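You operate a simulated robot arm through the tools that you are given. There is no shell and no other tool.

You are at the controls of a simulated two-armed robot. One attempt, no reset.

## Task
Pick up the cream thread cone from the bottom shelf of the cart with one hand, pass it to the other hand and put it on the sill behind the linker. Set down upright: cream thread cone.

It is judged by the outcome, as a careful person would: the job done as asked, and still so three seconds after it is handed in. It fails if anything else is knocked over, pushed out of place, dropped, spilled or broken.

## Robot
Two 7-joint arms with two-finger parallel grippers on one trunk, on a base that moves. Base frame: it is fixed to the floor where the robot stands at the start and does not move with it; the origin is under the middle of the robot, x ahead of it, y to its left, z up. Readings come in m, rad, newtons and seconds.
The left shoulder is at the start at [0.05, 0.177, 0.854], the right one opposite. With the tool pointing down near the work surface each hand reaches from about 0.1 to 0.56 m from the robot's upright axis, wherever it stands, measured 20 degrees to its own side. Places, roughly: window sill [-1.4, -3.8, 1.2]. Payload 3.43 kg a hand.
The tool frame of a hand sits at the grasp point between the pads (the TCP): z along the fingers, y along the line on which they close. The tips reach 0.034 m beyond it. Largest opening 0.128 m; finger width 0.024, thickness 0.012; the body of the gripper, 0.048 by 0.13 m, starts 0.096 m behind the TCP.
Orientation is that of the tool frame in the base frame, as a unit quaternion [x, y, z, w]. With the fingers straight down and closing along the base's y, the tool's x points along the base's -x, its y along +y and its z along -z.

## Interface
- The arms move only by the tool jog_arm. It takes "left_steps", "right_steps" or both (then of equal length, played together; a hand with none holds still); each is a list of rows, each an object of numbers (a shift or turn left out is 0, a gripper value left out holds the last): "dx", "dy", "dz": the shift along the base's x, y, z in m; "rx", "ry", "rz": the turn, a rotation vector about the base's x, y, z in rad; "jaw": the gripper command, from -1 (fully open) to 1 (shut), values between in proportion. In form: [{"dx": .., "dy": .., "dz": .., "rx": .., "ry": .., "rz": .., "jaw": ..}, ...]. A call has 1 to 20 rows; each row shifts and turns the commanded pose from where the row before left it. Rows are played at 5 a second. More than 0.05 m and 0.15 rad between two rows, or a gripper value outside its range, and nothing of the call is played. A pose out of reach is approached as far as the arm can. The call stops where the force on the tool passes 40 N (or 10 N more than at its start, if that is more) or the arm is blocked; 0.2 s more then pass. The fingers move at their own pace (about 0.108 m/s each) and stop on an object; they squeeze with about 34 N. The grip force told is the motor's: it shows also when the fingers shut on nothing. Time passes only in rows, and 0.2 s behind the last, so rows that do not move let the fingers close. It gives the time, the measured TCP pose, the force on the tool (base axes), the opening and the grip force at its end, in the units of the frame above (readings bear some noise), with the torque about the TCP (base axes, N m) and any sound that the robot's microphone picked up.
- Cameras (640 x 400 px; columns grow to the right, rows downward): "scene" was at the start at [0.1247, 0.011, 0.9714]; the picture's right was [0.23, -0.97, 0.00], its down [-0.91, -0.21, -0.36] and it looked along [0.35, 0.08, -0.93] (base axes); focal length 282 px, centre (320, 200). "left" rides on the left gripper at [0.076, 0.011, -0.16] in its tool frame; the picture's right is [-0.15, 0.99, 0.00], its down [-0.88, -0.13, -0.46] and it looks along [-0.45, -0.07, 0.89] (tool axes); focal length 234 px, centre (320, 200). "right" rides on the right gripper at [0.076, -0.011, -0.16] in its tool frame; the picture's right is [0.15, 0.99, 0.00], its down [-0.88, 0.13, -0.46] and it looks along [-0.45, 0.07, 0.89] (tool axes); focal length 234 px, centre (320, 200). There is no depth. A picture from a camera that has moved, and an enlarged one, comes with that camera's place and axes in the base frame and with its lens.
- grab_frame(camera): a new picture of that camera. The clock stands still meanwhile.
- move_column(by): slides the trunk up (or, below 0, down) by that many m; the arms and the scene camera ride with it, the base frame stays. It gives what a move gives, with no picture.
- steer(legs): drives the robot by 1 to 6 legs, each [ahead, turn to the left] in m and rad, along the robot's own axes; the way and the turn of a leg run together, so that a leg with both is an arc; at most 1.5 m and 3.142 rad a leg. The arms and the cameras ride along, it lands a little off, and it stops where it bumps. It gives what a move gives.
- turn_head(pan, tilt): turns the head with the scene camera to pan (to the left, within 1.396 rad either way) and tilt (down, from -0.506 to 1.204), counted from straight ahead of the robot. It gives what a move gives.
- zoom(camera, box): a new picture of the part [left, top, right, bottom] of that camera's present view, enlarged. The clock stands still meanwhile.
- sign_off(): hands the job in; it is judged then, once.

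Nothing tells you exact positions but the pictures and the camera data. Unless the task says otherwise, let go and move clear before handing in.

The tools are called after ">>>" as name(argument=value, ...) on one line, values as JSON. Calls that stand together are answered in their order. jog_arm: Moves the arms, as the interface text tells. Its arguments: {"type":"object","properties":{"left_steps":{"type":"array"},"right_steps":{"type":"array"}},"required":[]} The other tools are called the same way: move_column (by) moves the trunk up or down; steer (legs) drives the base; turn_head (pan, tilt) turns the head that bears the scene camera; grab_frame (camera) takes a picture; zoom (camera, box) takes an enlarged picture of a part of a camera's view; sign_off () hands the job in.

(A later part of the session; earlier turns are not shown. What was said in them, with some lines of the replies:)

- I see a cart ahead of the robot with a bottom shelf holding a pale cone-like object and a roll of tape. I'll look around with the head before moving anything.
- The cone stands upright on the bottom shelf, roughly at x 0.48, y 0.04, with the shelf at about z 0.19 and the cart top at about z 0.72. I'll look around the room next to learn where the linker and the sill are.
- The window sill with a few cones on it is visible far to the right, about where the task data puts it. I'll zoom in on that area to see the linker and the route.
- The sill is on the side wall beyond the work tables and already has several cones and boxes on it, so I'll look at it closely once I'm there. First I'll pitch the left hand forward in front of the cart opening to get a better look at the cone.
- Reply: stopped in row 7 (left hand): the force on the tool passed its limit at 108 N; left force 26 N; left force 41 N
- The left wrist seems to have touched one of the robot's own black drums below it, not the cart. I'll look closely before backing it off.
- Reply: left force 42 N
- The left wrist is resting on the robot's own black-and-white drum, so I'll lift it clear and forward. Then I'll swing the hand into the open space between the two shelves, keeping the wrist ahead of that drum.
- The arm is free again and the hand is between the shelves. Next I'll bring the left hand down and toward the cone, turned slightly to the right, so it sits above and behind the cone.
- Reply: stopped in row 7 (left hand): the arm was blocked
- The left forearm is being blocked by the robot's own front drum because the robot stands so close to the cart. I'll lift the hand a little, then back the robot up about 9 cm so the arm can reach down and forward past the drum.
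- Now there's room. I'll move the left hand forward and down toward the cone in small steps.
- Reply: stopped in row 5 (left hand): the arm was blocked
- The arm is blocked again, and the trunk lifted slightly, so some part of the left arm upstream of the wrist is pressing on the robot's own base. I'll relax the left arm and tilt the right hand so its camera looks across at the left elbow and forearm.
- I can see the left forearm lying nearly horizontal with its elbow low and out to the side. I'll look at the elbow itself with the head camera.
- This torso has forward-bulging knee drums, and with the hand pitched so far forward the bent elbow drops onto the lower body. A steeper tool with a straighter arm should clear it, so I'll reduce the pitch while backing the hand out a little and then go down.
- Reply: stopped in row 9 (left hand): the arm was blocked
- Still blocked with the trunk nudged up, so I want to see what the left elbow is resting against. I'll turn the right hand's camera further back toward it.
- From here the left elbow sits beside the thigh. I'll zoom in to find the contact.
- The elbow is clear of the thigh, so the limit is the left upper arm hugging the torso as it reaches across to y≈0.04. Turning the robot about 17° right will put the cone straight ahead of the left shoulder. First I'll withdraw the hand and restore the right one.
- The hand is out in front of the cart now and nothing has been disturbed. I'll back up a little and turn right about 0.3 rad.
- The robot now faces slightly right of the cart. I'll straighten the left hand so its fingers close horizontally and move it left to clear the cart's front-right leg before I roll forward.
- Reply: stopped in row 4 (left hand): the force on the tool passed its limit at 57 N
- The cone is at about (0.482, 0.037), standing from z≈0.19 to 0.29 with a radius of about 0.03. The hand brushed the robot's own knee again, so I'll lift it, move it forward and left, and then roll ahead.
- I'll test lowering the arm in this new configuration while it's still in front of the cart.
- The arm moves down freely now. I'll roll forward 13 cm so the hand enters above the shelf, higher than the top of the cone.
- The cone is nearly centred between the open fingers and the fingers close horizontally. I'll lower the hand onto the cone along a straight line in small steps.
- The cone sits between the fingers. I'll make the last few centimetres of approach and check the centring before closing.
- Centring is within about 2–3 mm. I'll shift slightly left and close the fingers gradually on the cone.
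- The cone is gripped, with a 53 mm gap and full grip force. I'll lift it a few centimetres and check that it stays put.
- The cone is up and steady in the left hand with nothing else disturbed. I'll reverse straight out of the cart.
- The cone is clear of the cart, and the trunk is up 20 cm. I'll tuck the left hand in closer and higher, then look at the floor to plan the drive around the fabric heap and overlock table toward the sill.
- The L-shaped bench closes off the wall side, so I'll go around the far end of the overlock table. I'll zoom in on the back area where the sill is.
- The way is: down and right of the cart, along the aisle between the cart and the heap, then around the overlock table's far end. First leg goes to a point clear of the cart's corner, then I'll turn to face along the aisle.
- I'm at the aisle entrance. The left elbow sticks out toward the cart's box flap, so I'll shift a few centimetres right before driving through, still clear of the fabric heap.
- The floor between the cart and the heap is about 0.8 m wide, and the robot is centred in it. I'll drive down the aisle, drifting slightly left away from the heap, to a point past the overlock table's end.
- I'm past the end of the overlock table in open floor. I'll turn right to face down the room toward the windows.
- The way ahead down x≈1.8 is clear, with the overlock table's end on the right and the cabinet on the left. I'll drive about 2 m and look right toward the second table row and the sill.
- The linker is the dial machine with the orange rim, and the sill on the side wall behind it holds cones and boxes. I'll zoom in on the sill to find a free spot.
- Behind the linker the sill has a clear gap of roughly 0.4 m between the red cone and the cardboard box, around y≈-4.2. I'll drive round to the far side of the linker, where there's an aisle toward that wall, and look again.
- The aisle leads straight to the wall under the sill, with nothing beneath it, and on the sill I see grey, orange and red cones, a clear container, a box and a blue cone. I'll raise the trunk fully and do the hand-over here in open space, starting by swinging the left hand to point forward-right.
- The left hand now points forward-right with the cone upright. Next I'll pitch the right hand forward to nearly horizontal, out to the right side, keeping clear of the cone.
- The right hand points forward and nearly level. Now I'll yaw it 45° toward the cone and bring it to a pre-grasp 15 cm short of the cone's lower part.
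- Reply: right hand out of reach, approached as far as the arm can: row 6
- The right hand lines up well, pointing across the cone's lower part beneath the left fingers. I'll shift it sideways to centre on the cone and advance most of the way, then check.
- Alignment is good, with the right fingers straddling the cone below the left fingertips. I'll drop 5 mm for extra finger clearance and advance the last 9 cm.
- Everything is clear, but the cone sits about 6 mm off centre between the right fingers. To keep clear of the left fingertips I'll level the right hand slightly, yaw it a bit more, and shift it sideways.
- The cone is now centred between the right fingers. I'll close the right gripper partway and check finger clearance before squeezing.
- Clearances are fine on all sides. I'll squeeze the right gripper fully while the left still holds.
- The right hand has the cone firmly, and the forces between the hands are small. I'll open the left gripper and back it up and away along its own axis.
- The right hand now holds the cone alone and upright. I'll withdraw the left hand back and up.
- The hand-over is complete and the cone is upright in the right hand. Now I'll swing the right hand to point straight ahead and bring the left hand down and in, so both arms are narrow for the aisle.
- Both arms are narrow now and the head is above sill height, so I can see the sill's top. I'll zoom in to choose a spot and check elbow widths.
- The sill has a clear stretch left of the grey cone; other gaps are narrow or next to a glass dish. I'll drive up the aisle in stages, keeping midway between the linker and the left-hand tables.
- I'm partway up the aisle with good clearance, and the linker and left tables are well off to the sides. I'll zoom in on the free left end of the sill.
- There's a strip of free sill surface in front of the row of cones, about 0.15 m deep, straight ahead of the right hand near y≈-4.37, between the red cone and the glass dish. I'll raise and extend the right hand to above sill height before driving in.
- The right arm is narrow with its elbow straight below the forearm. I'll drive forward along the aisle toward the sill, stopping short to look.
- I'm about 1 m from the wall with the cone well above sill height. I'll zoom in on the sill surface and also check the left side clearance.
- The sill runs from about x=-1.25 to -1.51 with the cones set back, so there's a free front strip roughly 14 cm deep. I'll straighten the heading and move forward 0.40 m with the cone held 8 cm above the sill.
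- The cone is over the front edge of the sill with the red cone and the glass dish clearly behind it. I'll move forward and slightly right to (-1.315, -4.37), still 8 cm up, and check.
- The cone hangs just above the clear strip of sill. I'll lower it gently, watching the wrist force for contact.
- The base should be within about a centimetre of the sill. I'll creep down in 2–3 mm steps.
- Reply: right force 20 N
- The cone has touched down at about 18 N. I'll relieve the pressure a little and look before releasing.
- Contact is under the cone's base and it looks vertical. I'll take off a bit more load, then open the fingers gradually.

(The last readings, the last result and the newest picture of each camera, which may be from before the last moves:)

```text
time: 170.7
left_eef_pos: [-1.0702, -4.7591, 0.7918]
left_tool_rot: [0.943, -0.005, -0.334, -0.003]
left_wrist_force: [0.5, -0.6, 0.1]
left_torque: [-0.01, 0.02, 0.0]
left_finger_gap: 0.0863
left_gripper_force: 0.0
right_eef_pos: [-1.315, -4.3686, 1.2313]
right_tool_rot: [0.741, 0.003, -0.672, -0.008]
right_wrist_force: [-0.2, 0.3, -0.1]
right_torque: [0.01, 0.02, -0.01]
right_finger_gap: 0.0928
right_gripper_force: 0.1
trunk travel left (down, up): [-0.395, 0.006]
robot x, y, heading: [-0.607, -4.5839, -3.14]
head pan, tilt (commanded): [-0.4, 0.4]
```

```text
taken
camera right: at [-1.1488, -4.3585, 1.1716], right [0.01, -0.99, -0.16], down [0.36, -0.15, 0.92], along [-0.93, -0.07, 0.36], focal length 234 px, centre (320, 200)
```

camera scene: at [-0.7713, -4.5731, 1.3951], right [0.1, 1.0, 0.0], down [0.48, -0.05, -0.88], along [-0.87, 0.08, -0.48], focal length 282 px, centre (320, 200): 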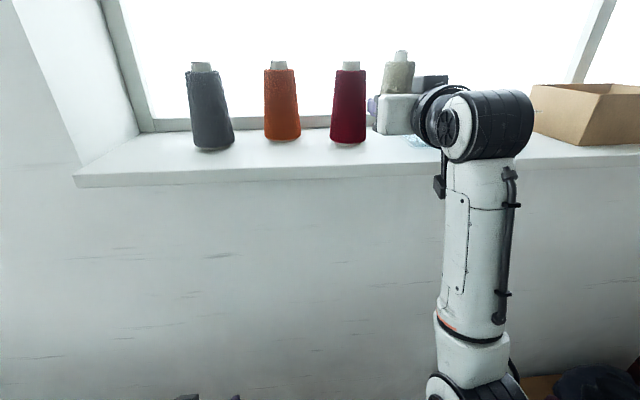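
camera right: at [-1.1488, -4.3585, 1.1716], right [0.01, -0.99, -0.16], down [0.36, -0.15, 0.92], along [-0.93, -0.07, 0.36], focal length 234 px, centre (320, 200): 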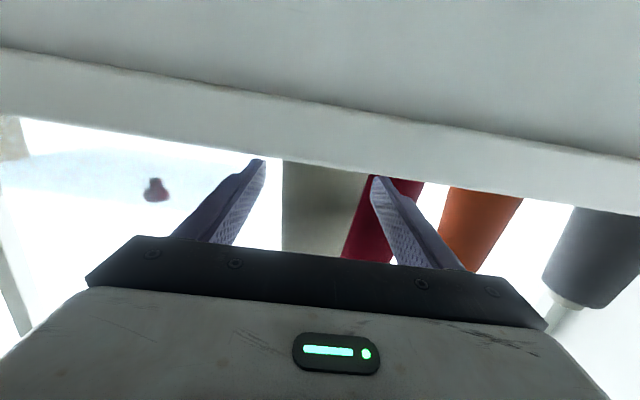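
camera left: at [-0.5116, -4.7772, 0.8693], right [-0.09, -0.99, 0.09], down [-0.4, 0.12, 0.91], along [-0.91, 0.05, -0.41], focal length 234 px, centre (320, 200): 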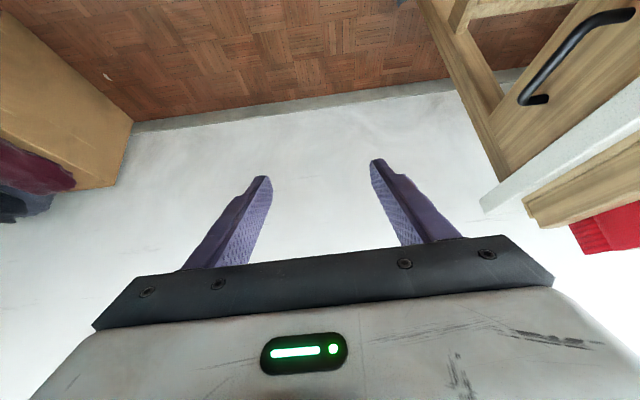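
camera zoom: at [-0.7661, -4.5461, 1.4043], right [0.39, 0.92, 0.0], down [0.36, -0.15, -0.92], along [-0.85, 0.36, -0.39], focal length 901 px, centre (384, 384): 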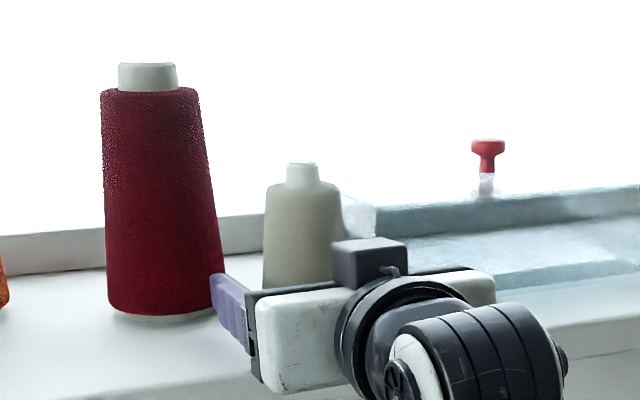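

The cone stands on its own on the sill. I'll centre the open fingers by a few millimetres and back the hand straight out.

>>> jog_arm(right_steps=[{"dy": -0.0025}, {"dx": 0.015, "dz": 0.0015}, {"dx": 0.025, "dz": 0.0025}, {"dx": 0.03, "dz": 0.003}, {"dx": 0.03, "dz": 0.003}, {"dx": 0.03, "dz": 0.003}, {"dx": 0.03, "dz": 0.003}])

>>> turn_head(pan=-0.3, tilt=0.4)

>>> zoom(camera="scene", box=[160, 60, 480, 260])

>>> grab_frame(camera="right")

```text
time: 172.2
left_eef_pos: [-1.0722, -4.7589, 0.7913]
left_tool_rot: [0.943, -0.004, -0.333, -0.002]
left_wrist_force: [0.3, -0.4, -0.4]
left_torque: [-0.02, 0.01, -0.03]
left_finger_gap: 0.0866
left_gripper_force: 0.1
right_eef_pos: [-1.1539, -4.3702, 1.2494]
right_tool_rot: [0.741, 0.002, -0.671, -0.009]
right_wrist_force: [-1.0, 0.5, 0.3]
right_torque: [-0.03, 0.03, -0.03]
right_finger_gap: 0.093
right_gripper_force: 0.1
trunk travel left (down, up): [-0.395, 0.006]
robot x, y, heading: [-0.6143, -4.5809, -3.137]
head pan, tilt (commanded): [-0.4, 0.4]
```

```text
time: 172.9
left_eef_pos: [-1.0706, -4.7588, 0.791]
left_tool_rot: [0.943, -0.004, -0.333, -0.003]
left_wrist_force: [-0.6, 0.5, -0.2]
left_torque: [-0.01, -0.01, -0.01]
left_finger_gap: 0.0866
left_gripper_force: 0.0
right_eef_pos: [-1.1545, -4.3708, 1.2499]
right_tool_rot: [0.742, 0.003, -0.671, -0.008]
right_wrist_force: [-0.4, 0.0, 0.5]
right_torque: [-0.01, -0.01, 0.0]
right_finger_gap: 0.093
right_gripper_force: 0.0
trunk travel left (down, up): [-0.395, 0.006]
robot x, y, heading: [-0.6112, -4.5743, -3.14]
head pan, tilt (commanded): [-0.3, 0.4]
```

```text
2.00 times, centred on (320, 160) of scene
camera zoom: at [-0.7691, -4.5547, 1.4043], right [0.29, 0.96, 0.0], down [0.37, -0.11, -0.92], along [-0.88, 0.27, -0.39], focal length 563 px, centre (320, 280)
```

zoom: 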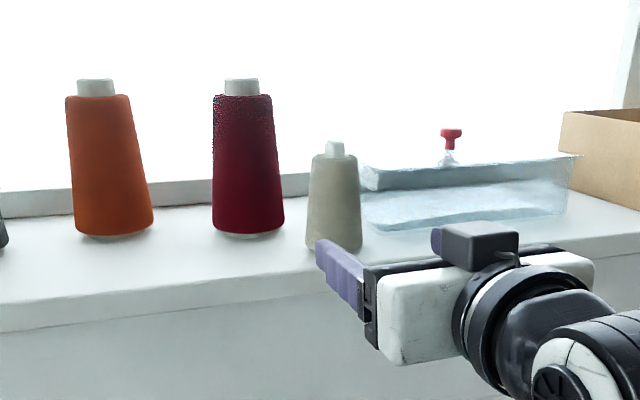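

```text
taken
camera right: at [-0.9884, -4.3602, 1.1897], right [0.01, -0.99, -0.16], down [0.36, -0.15, 0.92], along [-0.93, -0.07, 0.36], focal length 234 px, centre (320, 200)
```

right: 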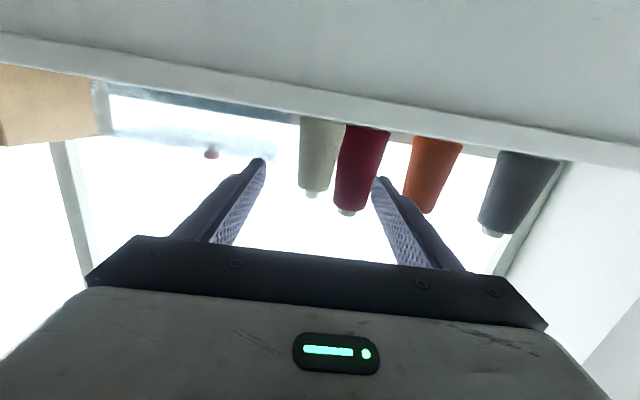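

The cone is standing upright on the sill, untouched neighbours around it, and the hand is clear. I'll reverse the robot a little and take a final look.

>>> steer(legs=[[-0.3, 0.0]])

>>> turn_head(pan=-0.15, tilt=0.35)

>>> grab_frame(camera="scene")

>>> zoom(camera="scene", box=[200, 80, 440, 230])

```text
time: 175.0
left_eef_pos: [-0.7631, -4.7584, 0.7909]
left_tool_rot: [0.943, -0.003, -0.334, -0.003]
left_wrist_force: [-0.4, 0.3, -0.5]
left_torque: [0.03, -0.01, 0.02]
left_finger_gap: 0.0863
left_gripper_force: 0.1
right_eef_pos: [-0.846, -4.3712, 1.2499]
right_tool_rot: [0.742, 0.003, -0.671, -0.008]
right_wrist_force: [-0.6, -0.6, -0.7]
right_torque: [0.03, 0.0, 0.02]
right_finger_gap: 0.0929
right_gripper_force: 0.1
trunk travel left (down, up): [-0.395, 0.006]
robot x, y, heading: [-0.3068, -4.5782, -3.135]
head pan, tilt (commanded): [-0.3, 0.4]
```

```text
time: 175.7
left_eef_pos: [-0.7629, -4.7585, 0.7907]
left_tool_rot: [0.943, -0.002, -0.333, -0.002]
left_wrist_force: [-0.1, 1.0, 0.4]
left_torque: [-0.03, 0.0, -0.01]
left_finger_gap: 0.0865
left_gripper_force: 0.0
right_eef_pos: [-0.8472, -4.3706, 1.2495]
right_tool_rot: [0.741, 0.005, -0.671, -0.006]
right_wrist_force: [-0.1, -0.9, 0.2]
right_torque: [0.02, 0.02, 0.0]
right_finger_gap: 0.0928
right_gripper_force: 0.1
trunk travel left (down, up): [-0.395, 0.006]
robot x, y, heading: [-0.3027, -4.5777, -3.135]
head pan, tilt (commanded): [-0.15, 0.351]
```

```text
taken
camera scene: at [-0.4647, -4.5672, 1.4088], right [0.14, 0.99, 0.0], down [0.34, -0.05, -0.94], along [-0.93, 0.14, -0.34], focal length 282 px, centre (320, 200)
```

scene: 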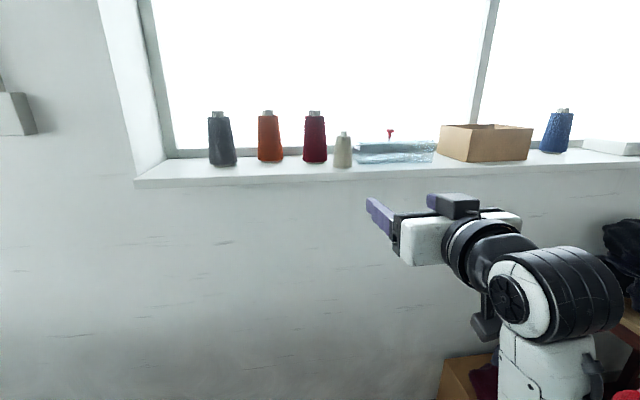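

```text
2.67 times, centred on (320, 155) of scene
camera zoom: at [-0.4647, -4.5672, 1.4088], right [0.14, 0.99, 0.0], down [0.34, -0.05, -0.94], along [-0.93, 0.14, -0.34], focal length 751 px, centre (320, 320)
```

zoom: 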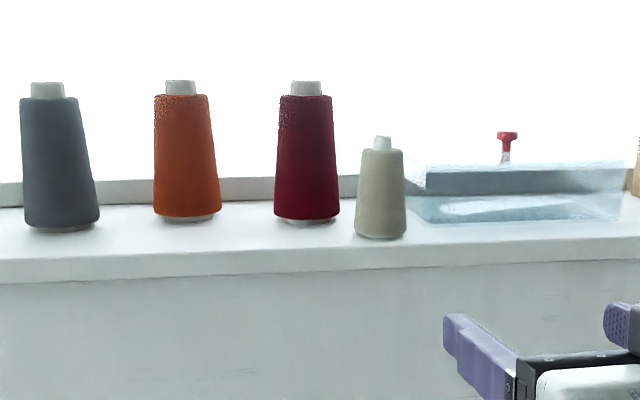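

The cream thread cone stands upright on the sill behind the linker. It is well back from the front edge and clear of the red cone and the glass dish, and nothing else has moved. The robot is backed off with both grippers open, so I'm handing the job in.

>>> sign_off()

```text
The job is handed in.
```

The cream thread cone is standing upright on the sill behind the linker, and the job is handed in. I picked it up from the bottom shelf with the left hand, passed it to the right hand, and set it down with the right.

- **Position:** The cone sits in the free strip at the front of the sill, in front of the gap between the red cone and the glass dish. It is about 3–4 cm back from the front edge and touches neither.
- **Surroundings:** In my last pictures, the other cones, the glass dish and the cardboard box on the sill look unmoved. I saw nothing disturbed on the cart or along the way.
- **Contacts:** Early on, the left hand bumped the robot's own torso twice (108 N and 57 N), and the arm was blocked a few times while reaching. I saw no sign that anything else was hit.
- **At hand-in:** Both hands were empty, and the robot had backed off about 0.3 m from the sill.
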